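You operate a simulated robot arm through the tools that you are given. There is no shell and no other tool.

You run a simulated robot arm. Do the job below in one go: nothing can be reset, and whatever is moved stays where it is left.

TASK
Bin the olive with the stalk and keep the sound green olive.
Fine: both from the grey tray; the sound one goes in the keep tub; end with both lids on.

Only the result counts: the job must be done as asked and must still hold three seconds after the hand-in. Knocking over, shifting, dropping, spilling or breaking anything else fails it. Lids that push on must go on centred and level and be pressed home; caps that screw on are set level and turned clockwise until they are tight.

THE ROBOT
A 7-joint arm with a two-finger parallel gripper, fixed in place. Base frame: the origin is on the floor under the middle of its stand, x ahead of it, y to its left, z up. Lengths are in mm, angles in degrees, forces in N, time in s.
It reaches about 1479 mm from its shoulder. Its first joint turns from -166.0 to 166.0 degrees. Payload 4.4 kg.
The TCP is the grasp point between the finger pads, 23 mm short of the fingertips. In the tool frame z runs along the fingers and y along their closing line. Largest opening 94 mm; finger width 38, thickness 10; the body of the gripper, 54 by 96 mm, starts 39 mm behind the TCP.
Orientation is that of the tool frame in the base frame, as a unit quaternion [x, y, z, w]. With the fingers straight down and closing along the base's y, the tool's x points along the base's -x, its y along +y and its z along -z.

THE INTERFACE
- The arm moves only by the tool jog_arm. Its argument "increments" is a list of rows, each an object (a shift or turn left out is 0, a gripper value left out holds the last) with "dp": the shift along the tool's x, y, z in units of 30 mm (1.0 is 30 mm), a list of three; "rotation": the turn, a rotation vector about the tool's x, y, z in units of 4 degrees (1.0 is 4 degrees), a list of three; "jaw": the opening, from 0 (shut) to 1 (fully open). In form: [{"dp": [dx, dy, dz], "rotation": [ax, ay, az], "jaw": jaw}, ...]. A call has 1 to 20 rows; each row shifts and turns the commanded pose from where the row before left it, along the tool's axes as they then stand. A call with a number of a shift or a turn outside -1 to 1 is refused whole. A row lasts 0.2 s, in which the tool goes at most 50 mm and 8.6 degrees; a call with a longer step from one row to the next is refused whole, and so is a gripper value outside its range. A pose out of reach is approached as far as the arm can. The call stops where the force on the tool passes 90 N (or 10 N more than at its start, if that is more) or the arm is blocked; 0.2 s more then pass. The fingers move at their own pace (about 72 mm/s each) and stop on an object; they squeeze with about 39 N. The grip force told is the motor's: it shows also when the fingers shut on nothing. Time passes only in rows, and 0.2 s behind the last, so rows that do not move let the fingers close. It gives the time, the measured TCP pose, the force on the tool (base axes), the opening and the grip force at its end, in the units of the frame above (readings bear some noise), with the torque about the TCP (base axes, N m) and any sound that the robot's microphone picked up, and new pictures: "views" is both (left out), scene, wrist or none.
- Cameras (640 x 400 px; columns grow to the right, rows downward): "scene" is fixed at [49.3, 499.8, 1466.5]; the picture's right is [-0.21, -0.98, 0.00], its down [-0.51, 0.11, -0.85] and it looks along [0.83, -0.18, -0.52] (base axes); focal length 330 px, centre (320, 200). "wrist" rides on the gripper at [86, 16, -75] in the tool frame; the picture's right is [-0.18, 0.98, 0.00], its down [-0.58, -0.11, -0.81] and it looks along [-0.79, -0.15, 0.59] (tool axes); focal length 243 px, centre (320, 200). There is no depth. A picture from a camera that has moved, and an enlarged one, comes with that camera's place and axes in the base frame and with its lens.
- close_up(camera, box): a new picture of the part [left, top, right, bottom] of that camera's present view, enlarged. No time passes.
- close_job(): hands the job in; it is judged then, once.

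Nothing tells you positions but the pictures and the camera data. Unless the task says otherwise, let go and move clear before handing in.

The tools are called as name(argument=value, ...) on one line, values as JSON. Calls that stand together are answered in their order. jog_arm: Moves the arm, as the interface text tells. Its arguments: {"type":"object","properties":{"increments":{"type":"array"},"views":{"type":"string","enum":["both","scene","wrist","none"]}},"required":["increments"]} The other tools are called the same way: close_up (camera, box) takes an enlarged picture of a part of a camera's view; close_job () hands the job in.

At the start:

```text
time_s: 0.0
ee_pos: [360.0, 542.8, 1306.3]
tcp_rot: [0.0, 1.0, 0.0, 0.0]
wrist_force: [0.6, -0.4, 1.3]
torque: [0.01, -0.02, 0.01]
grip_width: 94.3
finger_force: 0.1
```

scene: 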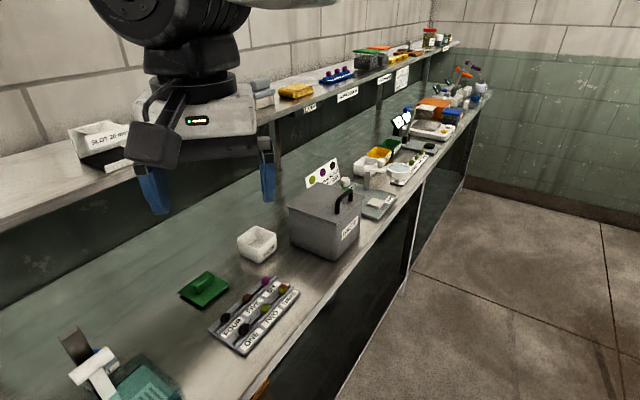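
wrist: 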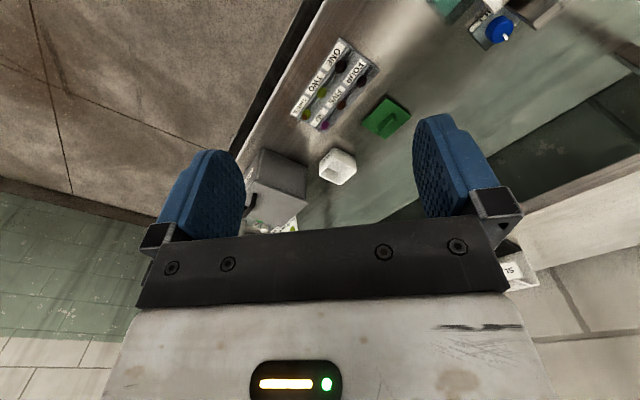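

I see a bench with a grey labelled tray holding olives, a green lid, a white tub, a grey box with a black handle, and other things. I'll take close-ups to read the labels before anything moves.

close_up(camera="scene", box=[170, 220, 310, 360])

close_up(camera="scene", box=[230, 140, 370, 270])

close_up(camera="scene", box=[340, 90, 460, 220])

close_up(camera="wrist", box=[240, 30, 420, 240])

close_up(camera="scene", box=[20, 300, 200, 400])

close_up(camera="scene", box=[240, 20, 460, 120])

```text
2.86 times, centred on (240, 290) of scene
camera zoom: at [49.3, 499.8, 1466.5], right [-0.21, -0.98, 0.0], down [-0.51, 0.11, -0.85], along [0.83, -0.18, -0.52], focal length 942 px, centre (549, -57)
```

zoom: 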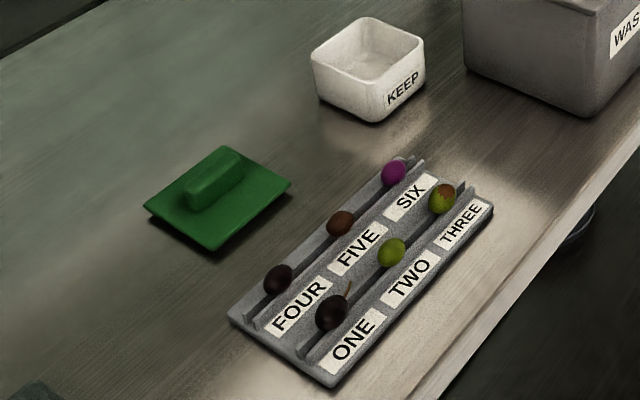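

```text
3.08 times, centred on (300, 205) of scene
camera zoom: at [49.3, 499.8, 1466.5], right [-0.21, -0.98, 0.0], down [-0.51, 0.11, -0.85], along [0.83, -0.18, -0.52], focal length 1015 px, centre (382, 185)
```

zoom: 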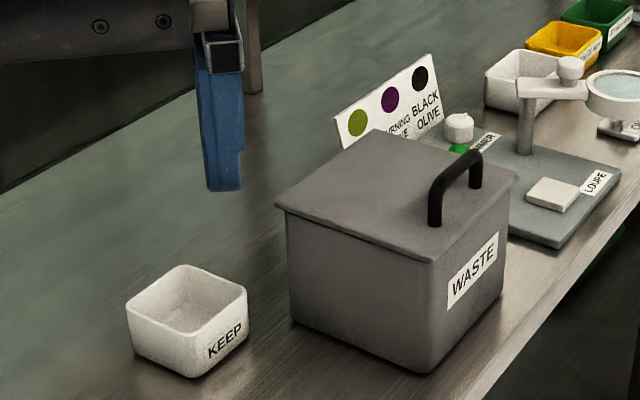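

```text
3.08 times, centred on (400, 155) of scene
camera zoom: at [49.3, 499.8, 1466.5], right [-0.21, -0.98, 0.0], down [-0.51, 0.11, -0.85], along [0.83, -0.18, -0.52], focal length 1015 px, centre (74, 338)
```

zoom: 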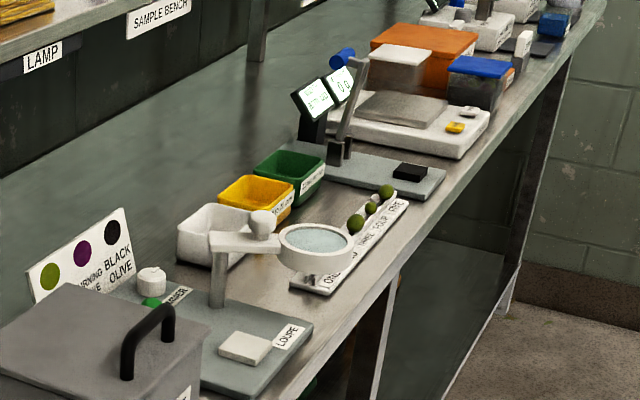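

```text
1.90 times, centred on (330, 135) of wrist
camera zoom: at [273.8, 558.7, 1379.8], right [0.18, 0.98, 0.0], down [0.58, -0.11, 0.81], along [0.79, -0.15, -0.59], focal length 462 px, centre (301, 324)
```

zoom: 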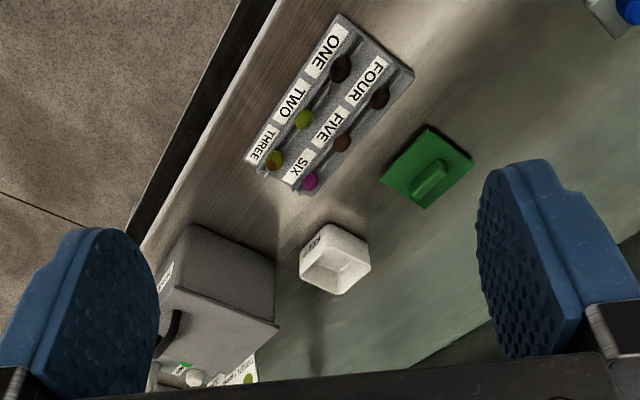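

```text
3.56 times, centred on (110, 350) of scene
camera zoom: at [49.3, 499.8, 1466.5], right [-0.21, -0.98, 0.0], down [-0.51, 0.11, -0.85], along [0.83, -0.18, -0.52], focal length 1172 px, centre (1067, -333)
```

zoom: 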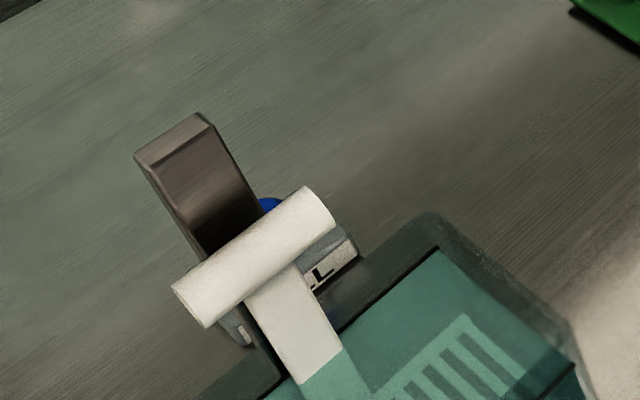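

```text
2.91 times, centred on (350, 70) of scene
camera zoom: at [49.3, 499.8, 1466.5], right [-0.21, -0.98, 0.0], down [-0.51, 0.11, -0.85], along [0.83, -0.18, -0.52], focal length 959 px, centre (233, 578)
```

zoom: 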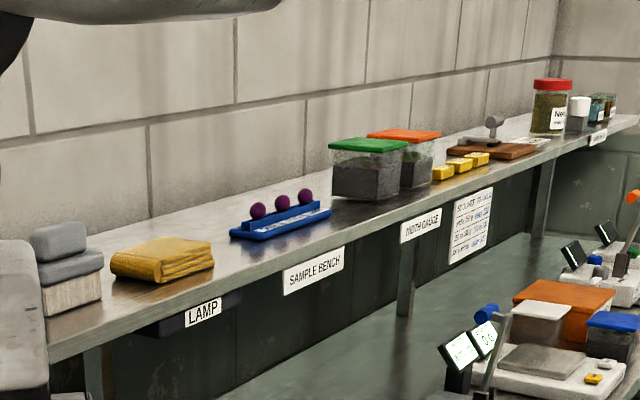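

The grey tray holds six olives: ONE is dark with a stalk, TWO is plain green, THREE is green with a reddish patch. The bench seems to run at about -45° in the base frame with its top near z 870. I'll lower the hand in front of the bench to look closer with the wrist camera.

jog_arm(increments=[{"dp": [0.1, 0.1, 0.9]}, {"dp": [0.1, 0.1, 0.9]}, {"dp": [0.1, 0.1, 0.9]}, {"dp": [0.1, 0.1, 0.9]}, {"dp": [0.1, 0.1, 0.9]}, {"dp": [0.1, 0.1, 0.9]}, {"dp": [0.1, 0.1, 0.9]}])

```text
time_s: 1.6
ee_pos: [339.1, 558.7, 1118.3]
tcp_rot: [0.0, 1.0, 0.001, 0.0]
wrist_force: [-0.6, -0.2, 0.2]
torque: [0.01, -0.01, 0.02]
grip_width: 94.0
finger_force: 0.1
camera wrist: at [253.6, 576.5, 1192.8], right [0.18, 0.98, 0.0], down [0.58, -0.11, 0.81], along [0.79, -0.15, -0.59], focal length 243 px, centre (320, 200)
```

scene: 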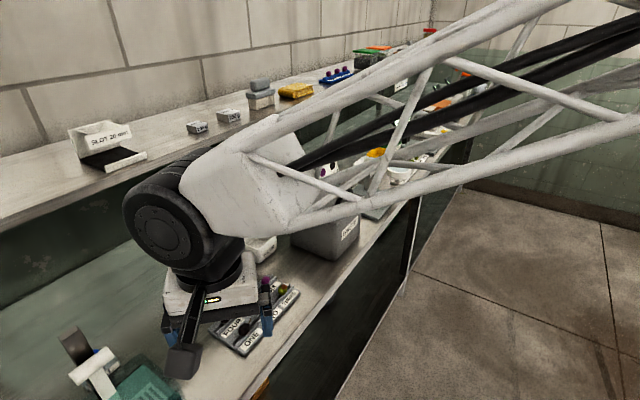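
wrist: 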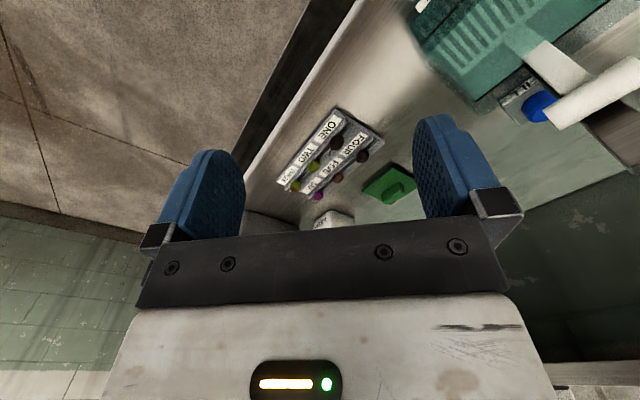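

The view is unobstructed and nothing is near the hand. I'll lower further to get the tray large in the wrist picture.

jog_arm(increments=[{"dp": [0.0, 0.1, 0.9]}, {"dp": [0.0, 0.1, 0.9]}, {"dp": [0.0, 0.0, 0.9]}], views="wrist")

close_up(camera="wrist", box=[240, 60, 440, 240])

```text
time_s: 2.4
ee_pos: [338.8, 569.1, 1037.7]
tcp_rot: [0.0, 1.0, 0.001, 0.0]
wrist_force: [0.1, 0.1, -1.1]
torque: [0.0, 0.03, -0.02]
grip_width: 94.0
finger_force: 0.0
camera wrist: at [252.3, 585.0, 1111.9], right [0.18, 0.98, 0.0], down [0.58, -0.11, 0.81], along [0.79, -0.15, -0.59], focal length 243 px, centre (320, 200)
```

wrist: 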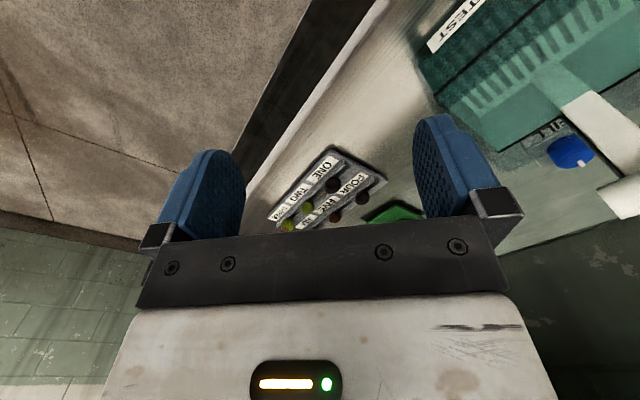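

```text
2.22 times, centred on (340, 150) of wrist
camera zoom: at [252.3, 585.0, 1111.9], right [0.18, 0.98, 0.0], down [0.58, -0.11, 0.81], along [0.79, -0.15, -0.59], focal length 539 px, centre (276, 311)
```

zoom: 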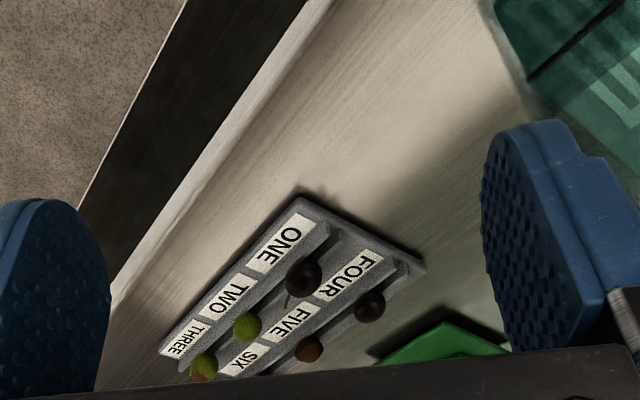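

The tray is read: ONE carries the stalk, and its row lies between small rails. I'll now go up and over in front of the waste box to see how its lid is attached and view the tub from above.

jog_arm(increments=[{"dp": [0, 0, -1]}, {"dp": [0, 0, -1]}, {"dp": [0, 0, -1]}, {"dp": [0, 0, -1]}, {"dp": [0, 0, -1]}, {"dp": [-0.9, -0.88, 0]}, {"dp": [-0.9, -0.88, 0]}, {"dp": [-0.9, -0.88, 0]}, {"dp": [-0.9, -0.88, 0]}, {"dp": [-0.9, -0.88, 0]}, {"dp": [-0.9, -0.88, 0]}, {"dp": [-0.9, -0.88, 0]}, {"dp": [-0.9, -0.88, 0]}, {"dp": [-0.9, -0.88, 0]}])

close_up(camera="wrist", box=[160, 0, 480, 240])

```text
time_s: 5.4
ee_pos: [583.3, 331.4, 1185.8]
tcp_rot: [0.0, 1.0, 0.001, 0.0]
wrist_force: [0.8, -0.4, 0.9]
torque: [0.01, 0.03, 0.0]
grip_width: 94.0
finger_force: 0.1
camera wrist: at [497.0, 347.6, 1260.3], right [0.18, 0.98, 0.0], down [0.58, -0.11, 0.81], along [0.79, -0.15, -0.59], focal length 243 px, centre (320, 200)
```

scene: 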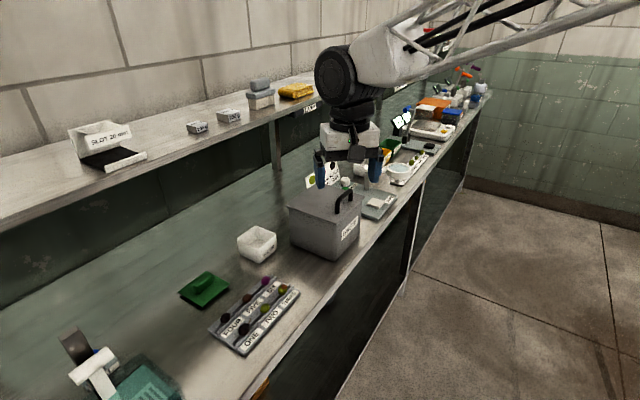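
wrist: 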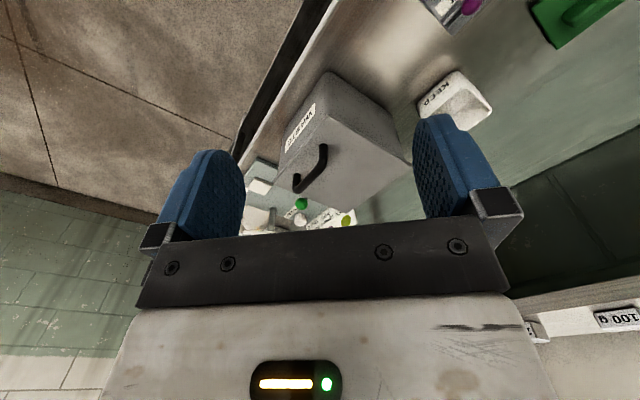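

```text
1.67 times, centred on (320, 120) of wrist
camera zoom: at [497.0, 347.6, 1260.3], right [0.18, 0.98, 0.0], down [0.58, -0.11, 0.81], along [0.79, -0.15, -0.59], focal length 404 px, centre (320, 333)
```

zoom: 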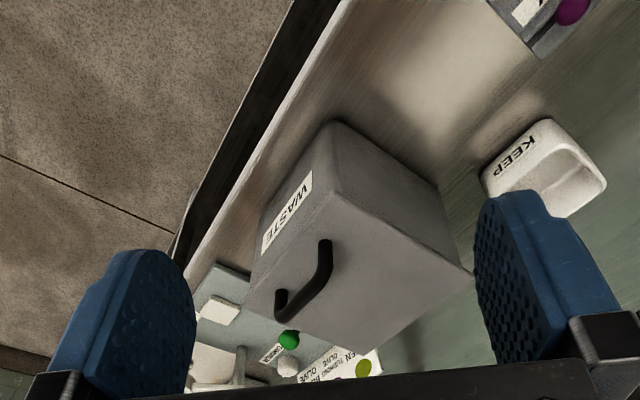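

The waste lid has its bar handle close to the front edge, which hints at a hinge at the back. I'll enlarge the box, the lid edges and the tub in the scene view.

close_up(camera="scene", box=[280, 170, 370, 265])

close_up(camera="wrist", box=[270, 60, 420, 210])

close_up(camera="scene", box=[230, 218, 285, 270])

close_up(camera="scene", box=[175, 260, 235, 315])

close_up(camera="scene", box=[200, 270, 305, 360])

```text
4.21 times, centred on (325, 218) of scene
camera zoom: at [49.3, 499.8, 1466.5], right [-0.21, -0.98, 0.0], down [-0.51, 0.11, -0.85], along [0.83, -0.18, -0.52], focal length 1388 px, centre (299, 126)
```

zoom: 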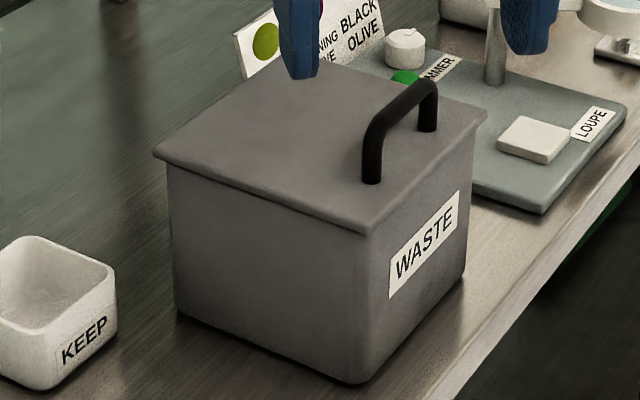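

```text
2.67 times, centred on (345, 135) of wrist
camera zoom: at [497.0, 347.6, 1260.3], right [0.18, 0.98, 0.0], down [0.58, -0.11, 0.81], along [0.79, -0.15, -0.59], focal length 647 px, centre (253, 373)
```

zoom: 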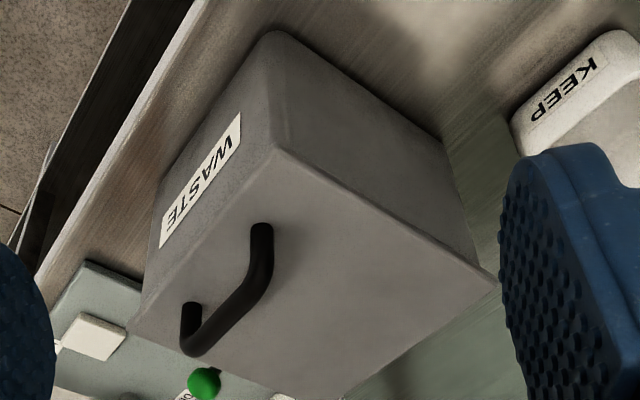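

```text
7.69 times, centred on (258, 244) of scene
camera zoom: at [49.3, 499.8, 1466.5], right [-0.21, -0.98, 0.0], down [-0.51, 0.11, -0.85], along [0.83, -0.18, -0.52], focal length 2536 px, centre (801, -138)
```

zoom: 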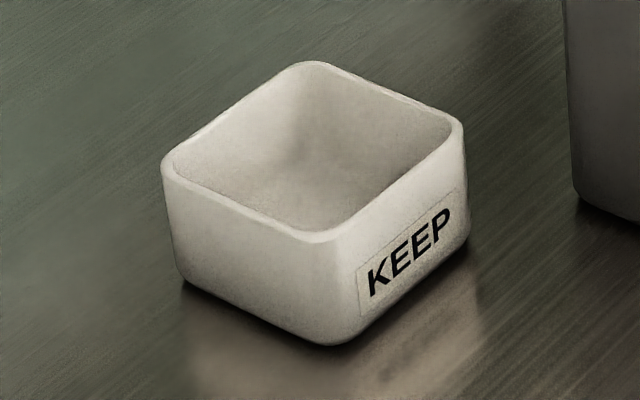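

```text
7.27 times, centred on (205, 288) of scene
camera zoom: at [49.3, 499.8, 1466.5], right [-0.21, -0.98, 0.0], down [-0.51, 0.11, -0.85], along [0.83, -0.18, -0.52], focal length 2398 px, centre (1156, -436)
```

zoom: 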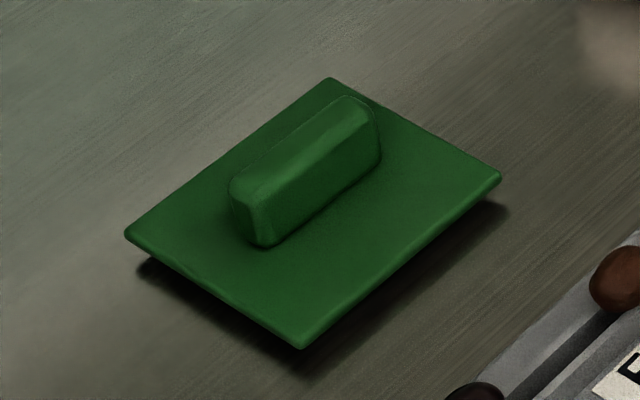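

```text
4.44 times, centred on (252, 315) of scene
camera zoom: at [49.3, 499.8, 1466.5], right [-0.21, -0.98, 0.0], down [-0.51, 0.11, -0.85], along [0.83, -0.18, -0.52], focal length 1466 px, centre (620, -311)
```

zoom: 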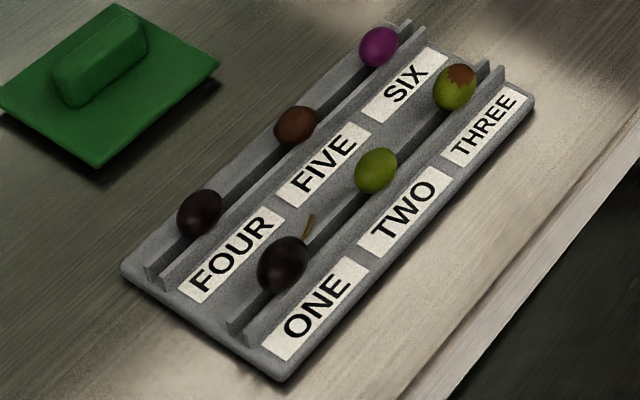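

THREE has a brown rot patch, so TWO is the sound green one and ONE is the stalked one. By triangulation the waste lid top is near z 1003 and its handle bar runs along the bench direction (-45°) at about (741, 287, 1040). I'll turn the hand 45° so it closes across the bar and hover above it.

jog_arm(increments=[{"rotation": [0, 0, 1]}, {"rotation": [0, 0, 1]}, {"rotation": [0, 0, 1]}, {"rotation": [0, 0, 1]}, {"rotation": [0, 0, 1]}, {"rotation": [0, 0, 1]}, {"rotation": [0, 0, 1]}, {"rotation": [0, 0, 1]}, {"rotation": [0, 0, 1]}, {"rotation": [0, 0, 1]}, {"rotation": [0, 0, 1]}, {"rotation": [0, 0, 0.25]}, {"dp": [-0.952, 0.538, 0.3]}, {"dp": [-0.952, 0.538, 0.3]}, {"dp": [-0.952, 0.538, 0.3]}, {"dp": [-0.952, 0.538, 0.3]}, {"dp": [-0.952, 0.538, 0.3]}, {}])

close_up(camera="wrist", box=[160, 40, 480, 240])

close_up(camera="scene", box=[280, 120, 400, 265])

```text
time_s: 9.2
ee_pos: [741.1, 287.1, 1142.3]
tcp_rot: [0.382, 0.924, 0.0, 0.0]
wrist_force: [0.4, 0.1, -1.0]
torque: [-0.02, 0.0, -0.02]
grip_width: 94.0
finger_force: 0.0
camera wrist: at [691.7, 360.0, 1216.4], right [0.83, 0.56, 0.0], down [0.33, -0.49, 0.81], along [0.46, -0.67, -0.59], focal length 243 px, centre (320, 200)
```

scene: 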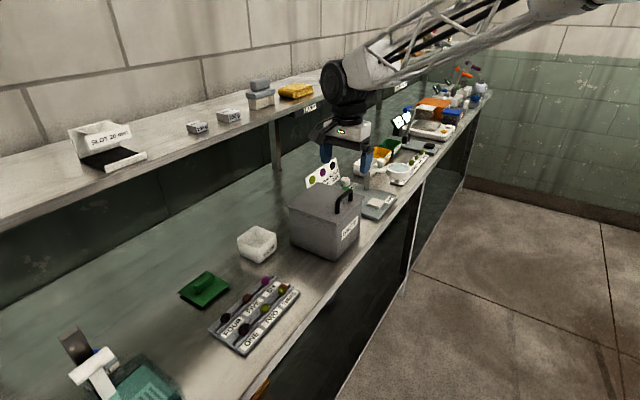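
wrist: 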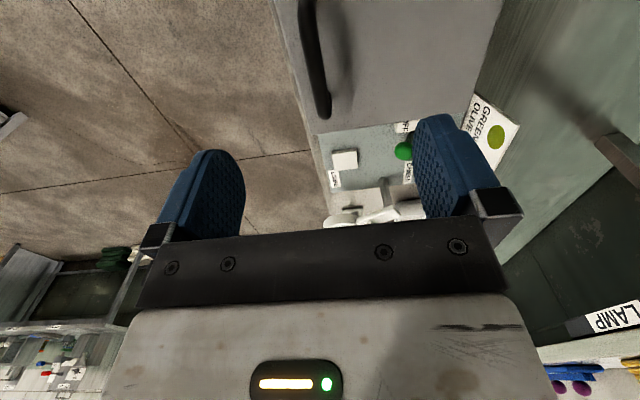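

```text
2.00 times, centred on (320, 140) of wrist
camera zoom: at [691.7, 360.0, 1216.4], right [0.83, 0.56, 0.0], down [0.33, -0.49, 0.81], along [0.46, -0.67, -0.59], focal length 485 px, centre (320, 320)
```

zoom: 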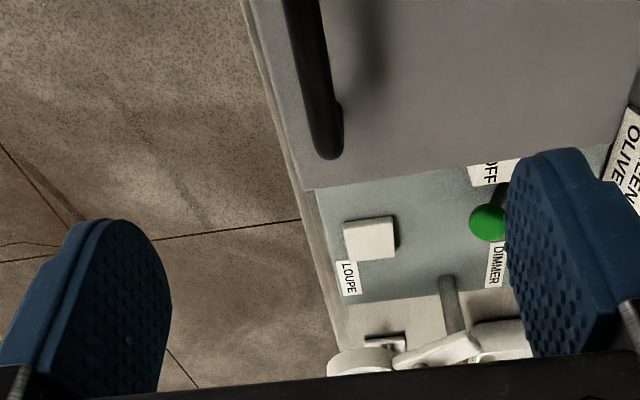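

```text
2.76 times, centred on (340, 192) of scene
camera zoom: at [49.3, 499.8, 1466.5], right [-0.21, -0.98, 0.0], down [-0.51, 0.11, -0.85], along [0.83, -0.18, -0.52], focal length 910 px, centre (265, 221)
```

zoom: 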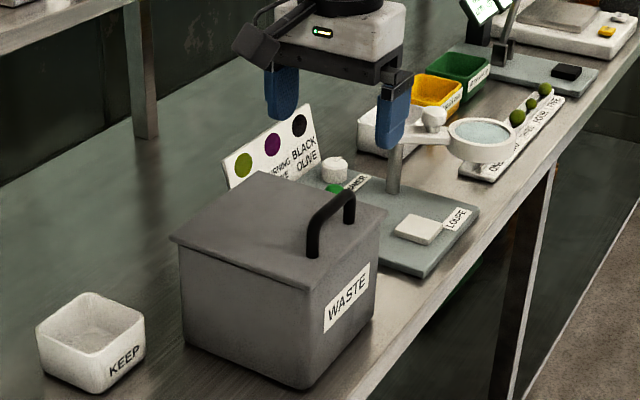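

The bar lies on the tool axis to within about 1 mm and along the fingers' width, so I can go straight down and close on it. Then I'll lift a little to learn if the lid is hinged.

jog_arm(increments=[{"dp": [0, 0, 0.9]}, {"dp": [0, 0, 0.9]}, {"dp": [0, 0, 0.9]}, {"dp": [0, 0, 0.6]}, {}, {"jaw": 0}, {"jaw": 0}, {"jaw": 0}, {"jaw": 0}])

close_up(camera="scene", box=[280, 120, 400, 265])

```text
time_s: 11.2
ee_pos: [737.7, 287.2, 1043.9]
tcp_rot: [0.383, 0.924, 0.0, 0.0]
wrist_force: [-12.6, -9.6, 5.3]
torque: [0.13, 0.16, 0.0]
grip_width: 11.2
finger_force: 45.1
camera wrist: at [689.3, 359.9, 1118.3], right [0.83, 0.56, 0.0], down [0.33, -0.49, 0.81], along [0.46, -0.67, -0.59], focal length 243 px, centre (320, 200)
```

scene: 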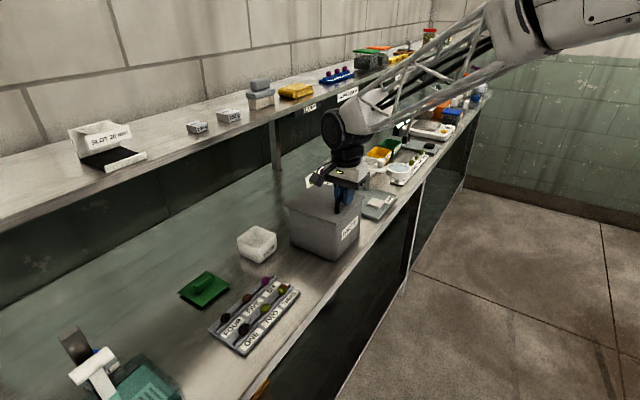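
wrist: 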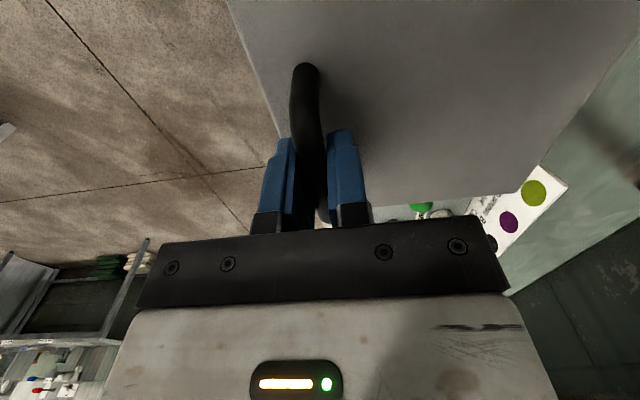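

```text
2.76 times, centred on (340, 192) of scene
camera zoom: at [49.3, 499.8, 1466.5], right [-0.21, -0.98, 0.0], down [-0.51, 0.11, -0.85], along [0.83, -0.18, -0.52], focal length 910 px, centre (265, 221)
```

zoom: 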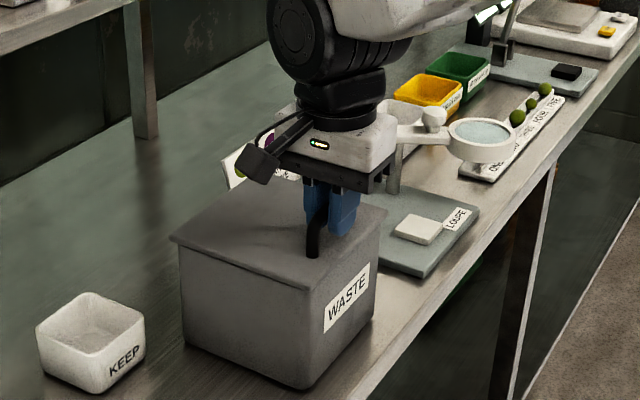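

The hand holds the bar (opening 11.2 mm) with a small side load of about 16 N towards the robot, so the bar sits about 2.5 mm nearer than commanded. I'll relieve that and lift 12 mm to see how the lid moves.

jog_arm(increments=[{"dp": [0, -0.08, 0]}, {}, {"dp": [0, 0, -0.2]}, {"dp": [0, 0, -0.2]}, {}], views="wrist")

close_up(camera="scene", box=[280, 120, 400, 265])

```text
time_s: 12.1
ee_pos: [739.1, 289.4, 1051.0]
tcp_rot: [0.383, 0.924, 0.0, 0.001]
wrist_force: [30.8, 20.4, -12.4]
torque: [-0.29, -0.43, -0.23]
grip_width: 11.4
finger_force: 44.7
stopped in row 4: the force on the tool passed its limit at 96 N (the readings are from after the stop); the commanded pose is now the measured one
camera wrist: at [689.9, 361.2, 1124.2], right [0.82, 0.57, 0.0], down [0.33, -0.49, 0.81], along [0.46, -0.66, -0.59], focal length 243 px, centre (320, 200)
```

wrist: 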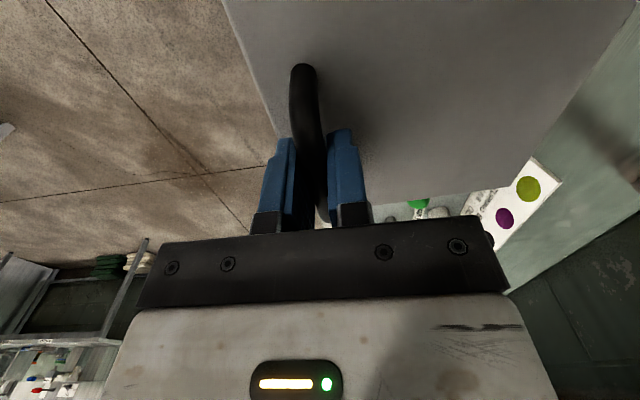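

```text
2.76 times, centred on (340, 192) of scene
camera zoom: at [49.3, 499.8, 1466.5], right [-0.21, -0.98, 0.0], down [-0.51, 0.11, -0.85], along [0.83, -0.18, -0.52], focal length 910 px, centre (265, 221)
```

zoom: 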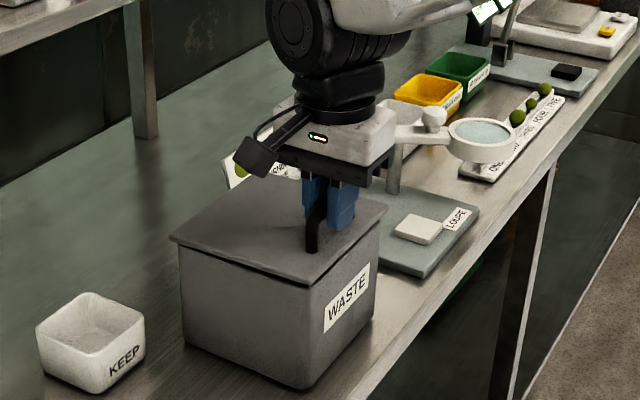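

The force limit stopped the lift after 7 mm, with the lid pulling the hand towards the back (+e2), which suits a lid turning about a back hinge. I'll enlarge the lid's edge to see whether it tilted.

close_up(camera="scene", box=[284, 190, 344, 230])

close_up(camera="scene", box=[310, 190, 370, 245])

```text
10.00 times, centred on (314, 210) of scene
camera zoom: at [49.3, 499.8, 1466.5], right [-0.21, -0.98, 0.0], down [-0.51, 0.11, -0.85], along [0.83, -0.18, -0.52], focal length 3297 px, centre (380, 100)
```

zoom: 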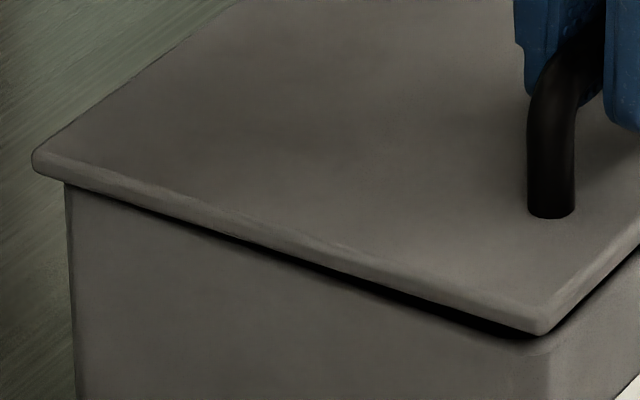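

```text
7.27 times, centred on (340, 218) of scene
camera zoom: at [49.3, 499.8, 1466.5], right [-0.21, -0.98, 0.0], down [-0.51, 0.11, -0.85], along [0.83, -0.18, -0.52], focal length 2398 px, centre (174, 73)
```

zoom: 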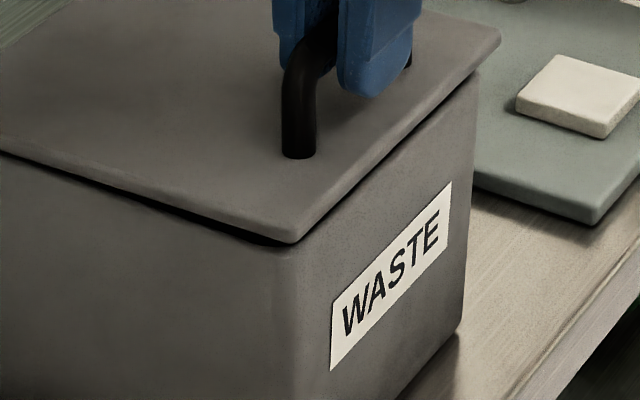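

The lid gaps at the front and not at the back, so it is hinged along the back edge. I'll swing it open along the arc about that hinge with the fingers kept vertical, checking the force in small batches.

jog_arm(increments=[{"dp": [0, 0.05, 0]}, {"dp": [0, 0.1, -0.2]}, {}], views="none")

```text
time_s: 12.9
ee_pos: [740.1, 290.4, 1056.0]
tcp_rot: [0.383, 0.924, 0.001, 0.0]
wrist_force: [6.4, -21.7, 3.5]
torque: [-0.07, 0.09, -0.21]
grip_width: 11.2
finger_force: 45.5
```

The lid follows the arc with light force. I'll carry on around the arc.

jog_arm(increments=[{"dp": [-0.03, 0.17, -0.36]}, {"dp": [-0.02, 0.2, -0.343]}, {}], views="none")

```text
time_s: 13.7
ee_pos: [748.4, 298.2, 1078.2]
tcp_rot: [0.382, 0.924, 0.001, 0.0]
wrist_force: [-44.4, -4.5, 20.8]
torque: [-0.07, 0.08, -0.8]
grip_width: 11.5
finger_force: 44.7
```

The side load grew to about 40 N outward, so the hinge must be slightly further back than I assumed (near e2 = 862). I'll correct the path by a few millimetres and continue.

jog_arm(increments=[{"dp": [0.05, 0.15, -0.343]}, {}], views="none")

```text
time_s: 14.3
ee_pos: [753.2, 301.1, 1087.0]
tcp_rot: [0.383, 0.924, 0.0, 0.0]
wrist_force: [13.3, 8.6, -12.5]
torque: [-0.11, 0.07, -0.94]
grip_width: 11.3
finger_force: 44.4
```

The force is small again. Continuing along the refined arc in batches.

jog_arm(increments=[{"dp": [0, 0.285, -0.32], "rotation": [0, 0, 0.1]}, {"dp": [0, 0.287, -0.303]}, {}], views="none")

```text
time_s: 15.1
ee_pos: [765.9, 314.4, 1105.1]
tcp_rot: [0.386, 0.923, 0.0, 0.0]
wrist_force: [21.3, 8.1, -24.8]
torque: [0.0, 0.03, -0.53]
grip_width: 11.2
finger_force: 44.5
```

Still going well with about 30 N inward, so the radius is a bit smaller than I used. I'll adjust the arc and go on.

jog_arm(increments=[{"dp": [0, 0.32, -0.21], "rotation": [0, 0, 0.1]}, {"dp": [0, 0.317, -0.213]}, {}], views="none")

```text
time_s: 15.9
ee_pos: [777.9, 326.9, 1120.9]
tcp_rot: [0.389, 0.921, 0.002, 0.001]
wrist_force: [-2.7, -3.7, 5.3]
torque: [0.13, 0.19, 0.01]
grip_width: 11.3
finger_force: 44.9
```

Forces are near zero; the lid is about 40° open. Continuing.

jog_arm(increments=[{"dp": [0, 0.347, -0.21]}, {"dp": [0, 0.367, -0.173]}, {}])

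```text
time_s: 16.7
ee_pos: [793.4, 342.9, 1131.9]
tcp_rot: [0.389, 0.921, 0.0, 0.0]
wrist_force: [2.3, -9.7, 11.7]
torque: [-0.17, -0.18, -0.38]
grip_width: 11.3
finger_force: 44.9
camera wrist: at [745.4, 415.6, 1206.3], right [0.83, 0.55, 0.0], down [0.33, -0.49, 0.81], along [0.45, -0.67, -0.59], focal length 243 px, centre (320, 200)
```

scene: 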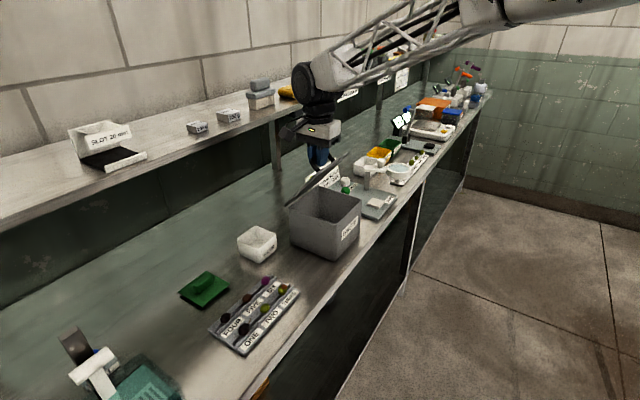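
wrist: 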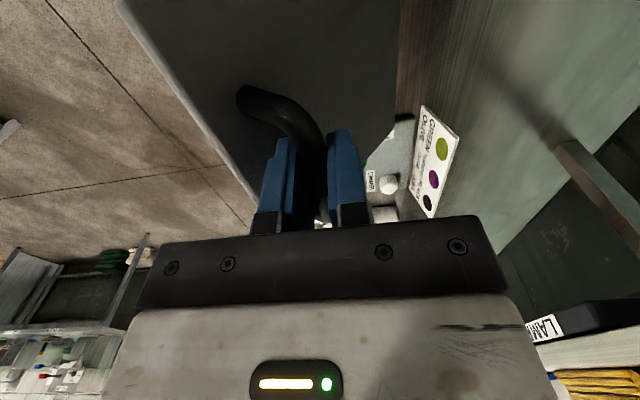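

The lid is about 50° open and following well, and the olive card behind stands clear to the right. I'll continue the arc past vertical.

jog_arm(increments=[{"dp": [0, 0.38, -0.15]}, {"dp": [0, 0.387, -0.107]}, {"dp": [0, 0.397, -0.073]}, {}], views="none")

```text
time_s: 17.7
ee_pos: [820.3, 367.3, 1139.6]
tcp_rot: [0.388, 0.922, 0.001, 0.001]
wrist_force: [-22.4, 19.0, 22.0]
torque: [0.0, 0.01, -0.67]
grip_width: 11.5
finger_force: 45.0
```

Still smooth, with a small sideways drift that I'll correct. Continuing past vertical.

jog_arm(increments=[{"dp": [0.06, 0.403, -0.09]}, {"dp": [0.01, 0.403, -0.02]}, {"dp": [0.01, 0.4, 0.02]}, {}])

```text
time_s: 18.7
ee_pos: [844.8, 391.3, 1142.2]
tcp_rot: [0.389, 0.921, -0.001, -0.001]
wrist_force: [11.2, -16.3, -30.7]
torque: [0.01, 0.01, -0.78]
grip_width: 11.3
finger_force: 44.9
camera wrist: at [796.6, 465.3, 1215.0], right [0.83, 0.55, 0.0], down [0.33, -0.49, 0.81], along [0.44, -0.67, -0.59], focal length 243 px, centre (320, 200)
```

scene: 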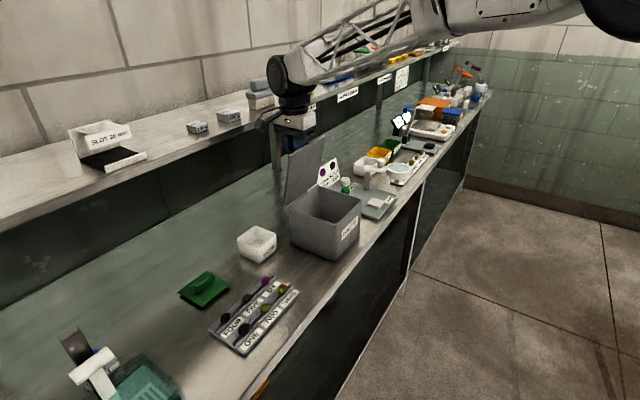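
wrist: 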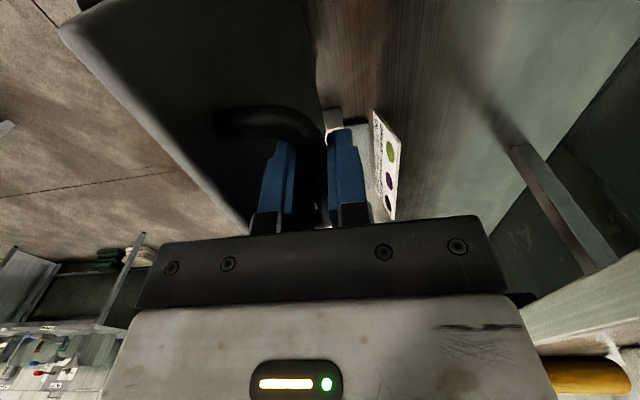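

The lid stands about 80° open. I'll take it a little past vertical and watch for a stop.

jog_arm(increments=[{"dp": [-0.03, 0.4, 0.117]}, {"dp": [0.01, 0.39, 0.103]}, {"dp": [0.01, 0.383, 0.133]}, {}], views="scene")

```text
time_s: 19.7
ee_pos: [869.5, 418.0, 1135.0]
tcp_rot: [0.389, 0.921, 0.001, 0.0]
wrist_force: [18.6, -27.1, -13.8]
torque: [-0.09, -0.06, -0.82]
grip_width: 11.4
finger_force: 44.8
```

scene: 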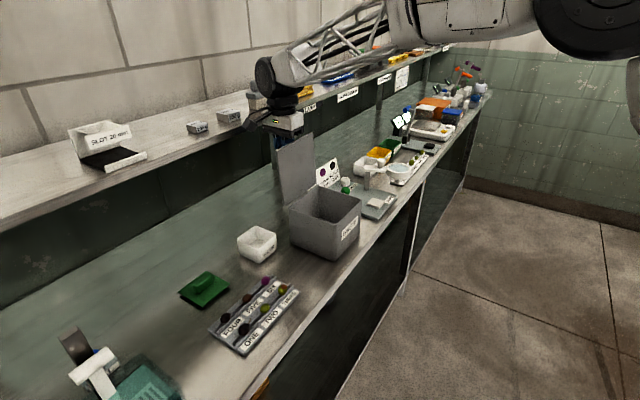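

The lid is at about 95°. One more small step to check whether it will rest open by itself.

jog_arm(increments=[{"dp": [-0.05, 0.373, 0.18]}, {}], views="none")

close_up(camera="scene", box=[250, 90, 380, 270])

```text
time_s: 20.3
ee_pos: [875.5, 427.1, 1128.5]
tcp_rot: [0.39, 0.921, 0.0, 0.001]
wrist_force: [4.2, -11.2, -7.3]
torque: [0.01, 0.04, -1.06]
grip_width: 11.5
finger_force: 45.2
```

```text
2.22 times, centred on (315, 180) of scene
camera zoom: at [49.3, 499.8, 1466.5], right [-0.21, -0.98, 0.0], down [-0.51, 0.11, -0.85], along [0.83, -0.18, -0.52], focal length 733 px, centre (331, 244)
```

zoom: 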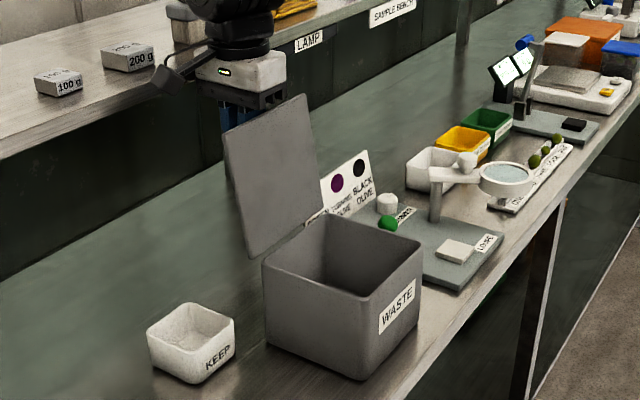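

The lid leans just past vertical with almost no load. I'll go a few degrees more to find its stop.

jog_arm(increments=[{"dp": [-0.02, 0.36, 0.2]}, {}], views="none")

```text
time_s: 20.7
ee_pos: [878.5, 428.6, 1127.9]
tcp_rot: [0.389, 0.921, 0.0, -0.001]
wrist_force: [-68.9, -38.9, 13.6]
torque: [-0.4, 0.26, -1.09]
grip_width: 11.5
finger_force: 45.1
stopped in row 1: the force on the tool passed its limit at 100 N (the readings are from after the stop); the commanded pose is now the measured one
```

The lid met its stop at about 100°, so it should rest open. I'll relieve the push, open the fingers only a little so as not to push the lid forward, and rise straight up.

jog_arm(increments=[{"dp": [0.03, -0.1, 0]}, {}, {"jaw": 0.27}, {"jaw": 0.27}, {"jaw": 0.27}])

close_up(camera="wrist", box=[200, 60, 420, 240])

```text
time_s: 21.9
ee_pos: [878.0, 428.4, 1126.5]
tcp_rot: [0.389, 0.921, 0.0, -0.001]
wrist_force: [-0.1, -0.3, -0.3]
torque: [0.01, 0.01, 0.0]
grip_width: 25.7
finger_force: 0.0
camera wrist: at [829.9, 502.1, 1201.0], right [0.83, 0.55, 0.0], down [0.33, -0.49, 0.81], along [0.45, -0.67, -0.59], focal length 243 px, centre (320, 200)
```

scene: 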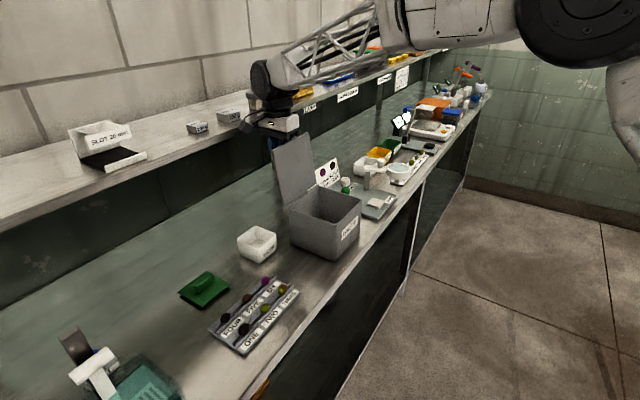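
wrist: 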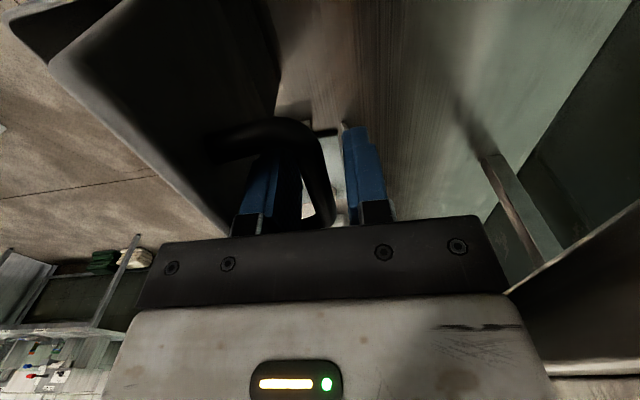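

```text
2.22 times, centred on (310, 150) of wrist
camera zoom: at [829.9, 502.1, 1201.0], right [0.83, 0.55, 0.0], down [0.33, -0.49, 0.81], along [0.45, -0.67, -0.59], focal length 539 px, centre (342, 311)
```

zoom: 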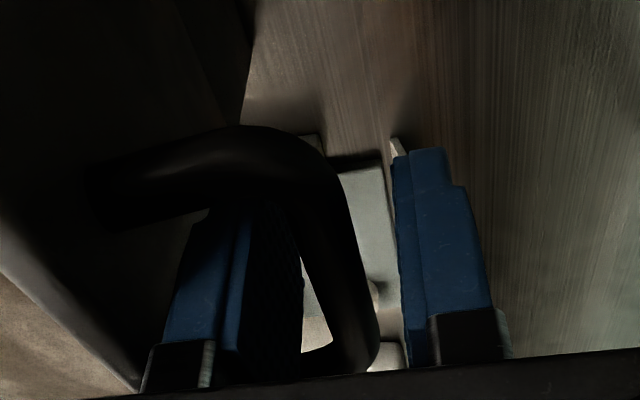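

The fingers are centred around the bar with clearance and the lid rests open at its stop with zero force. I'll rise straight up until the fingertips clear both bar and lid edge.

jog_arm(increments=[{"dp": [0, 0, -0.5]}, {"dp": [0, 0, -0.8]}, {"dp": [0, 0, -0.8]}, {"dp": [0, 0, -0.8]}, {}])

close_up(camera="scene", box=[250, 90, 380, 270])

```text
time_s: 23.1
ee_pos: [877.2, 427.7, 1215.3]
tcp_rot: [0.39, 0.921, 0.0, -0.001]
wrist_force: [-0.3, 0.3, -0.2]
torque: [0.02, -0.02, 0.0]
grip_width: 25.4
finger_force: 0.0
camera wrist: at [829.2, 502.2, 1289.7], right [0.83, 0.55, 0.0], down [0.33, -0.49, 0.81], along [0.45, -0.67, -0.59], focal length 243 px, centre (320, 200)
```

scene: 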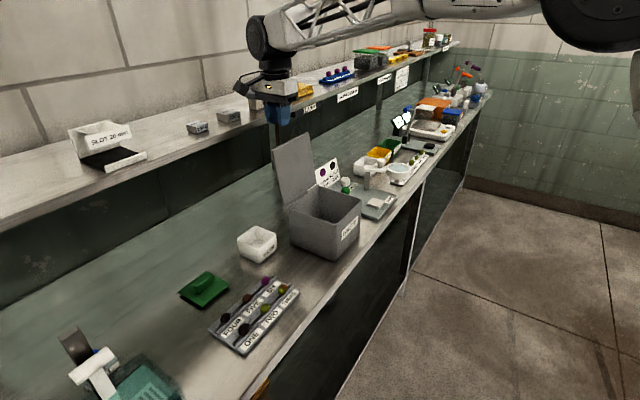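
wrist: 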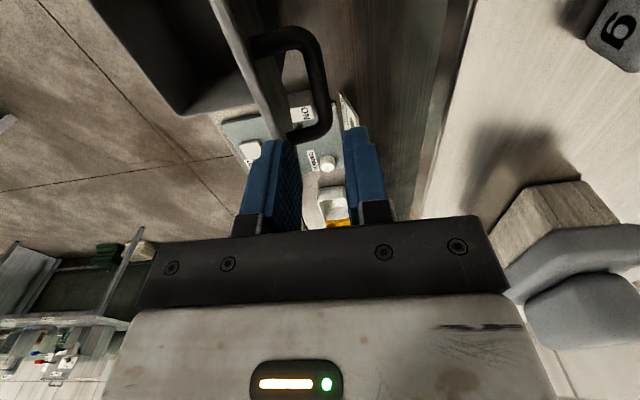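

```text
2.22 times, centred on (315, 180) of scene
camera zoom: at [49.3, 499.8, 1466.5], right [-0.21, -0.98, 0.0], down [-0.51, 0.11, -0.85], along [0.83, -0.18, -0.52], focal length 733 px, centre (331, 244)
```

zoom: 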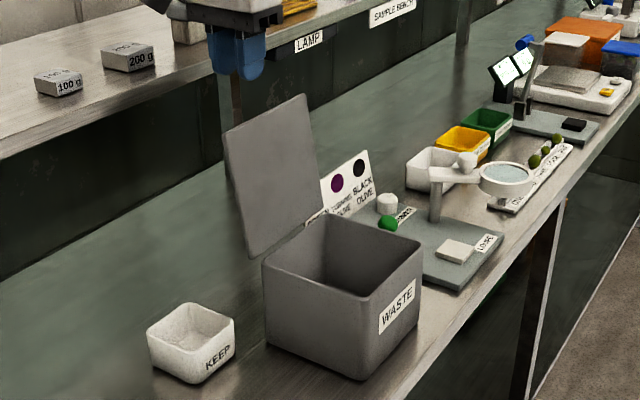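

The lid stays open by itself. Next I'll fly at this height to above olive ONE on the tray, then lower part-way to measure it with the wrist camera.

jog_arm(increments=[{"rotation": [0, 0, -0.2]}, {"dp": [1, -0.489, 0], "jaw": 0.5}, {"dp": [1, -0.489, 0]}, {"dp": [1, -0.489, 0]}, {"dp": [1, -0.489, 0]}, {"dp": [1, -0.489, 0]}, {"dp": [1, -0.489, 0]}, {"dp": [1, -0.489, 0]}, {"dp": [1, -0.489, 0]}, {"dp": [1, -0.489, 0]}, {"dp": [1, -0.489, 0]}, {"dp": [1, -0.489, 0]}, {"dp": [1, -0.489, 0]}, {"dp": [0, 0, 0.9]}, {"dp": [0, 0, 0.9]}, {"dp": [0, 0, 0.9]}, {"dp": [0, 0, 0.9]}, {"dp": [0, 0, 0.9]}, {"dp": [0, 0, 0.9]}, {}])

close_up(camera="wrist", box=[220, 40, 420, 180])

```text
time_s: 27.3
ee_pos: [496.6, 557.6, 1052.7]
tcp_rot: [0.383, 0.924, 0.0, -0.001]
wrist_force: [-0.3, -0.1, -0.8]
torque: [-0.01, -0.02, -0.02]
grip_width: 47.1
finger_force: 0.2
camera wrist: at [448.2, 631.1, 1127.2], right [0.82, 0.57, 0.0], down [0.34, -0.49, 0.81], along [0.46, -0.66, -0.59], focal length 243 px, centre (320, 200)
```

scene: 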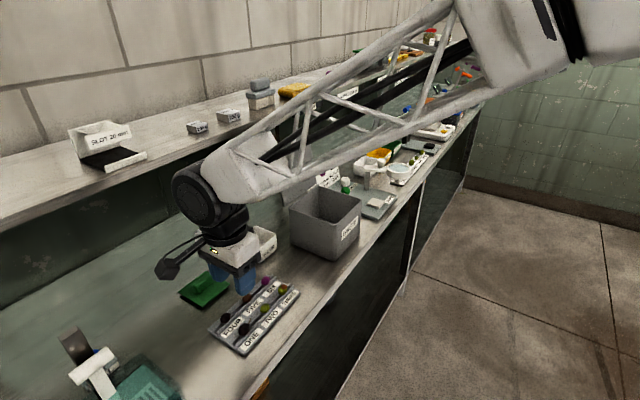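
wrist: 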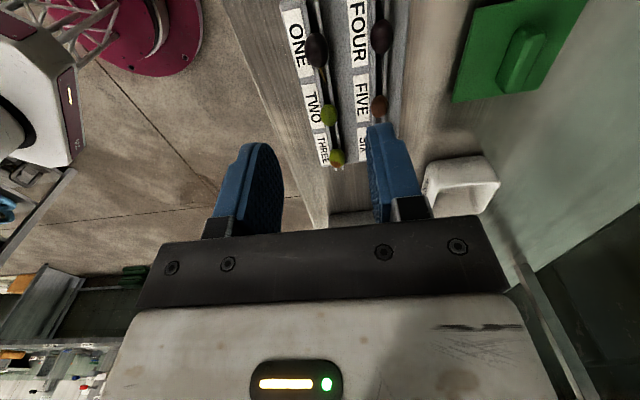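

```text
2.86 times, centred on (320, 110) of wrist
camera zoom: at [448.2, 631.1, 1127.2], right [0.82, 0.57, 0.0], down [0.34, -0.49, 0.81], along [0.46, -0.66, -0.59], focal length 693 px, centre (320, 457)
```

zoom: 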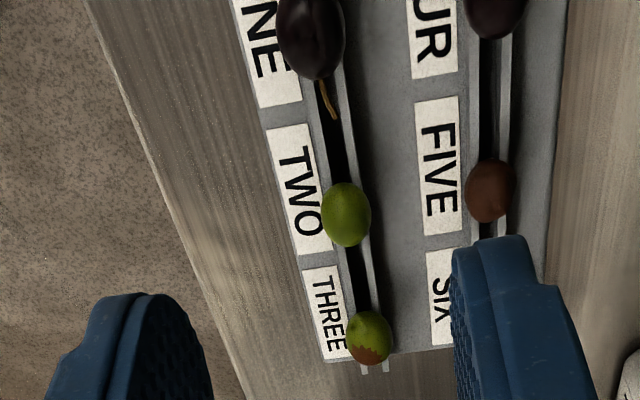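

TWO shows no blemish from this side either, and THREE has the rot. I'll enlarge olive ONE and the tray to measure positions for the grasp.

close_up(camera="wrist", box=[270, 0, 400, 90])

close_up(camera="scene", box=[205, 285, 305, 360])

```text
4.44 times, centred on (335, 45) of wrist
camera zoom: at [448.2, 631.1, 1127.2], right [0.82, 0.57, 0.0], down [0.34, -0.49, 0.81], along [0.46, -0.66, -0.59], focal length 1078 px, centre (253, 889)
```

zoom: 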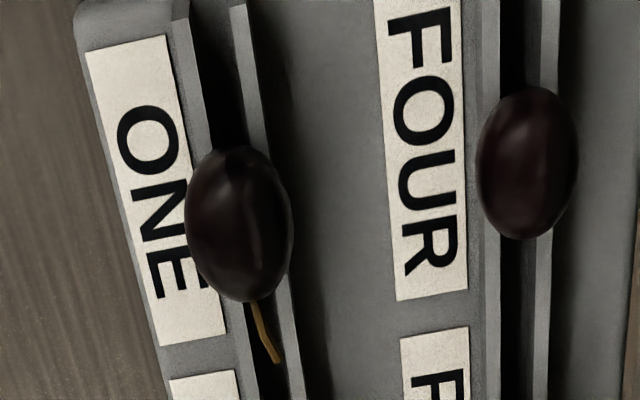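

```text
5.33 times, centred on (255, 322) of scene
camera zoom: at [49.3, 499.8, 1466.5], right [-0.21, -0.98, 0.0], down [-0.51, 0.11, -0.85], along [0.83, -0.18, -0.52], focal length 1759 px, centre (667, -453)
```

zoom: 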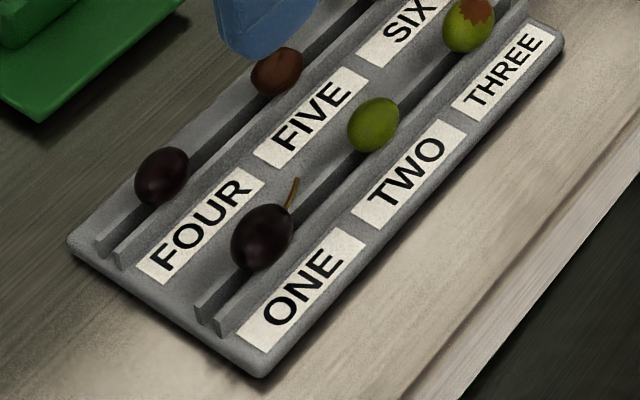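

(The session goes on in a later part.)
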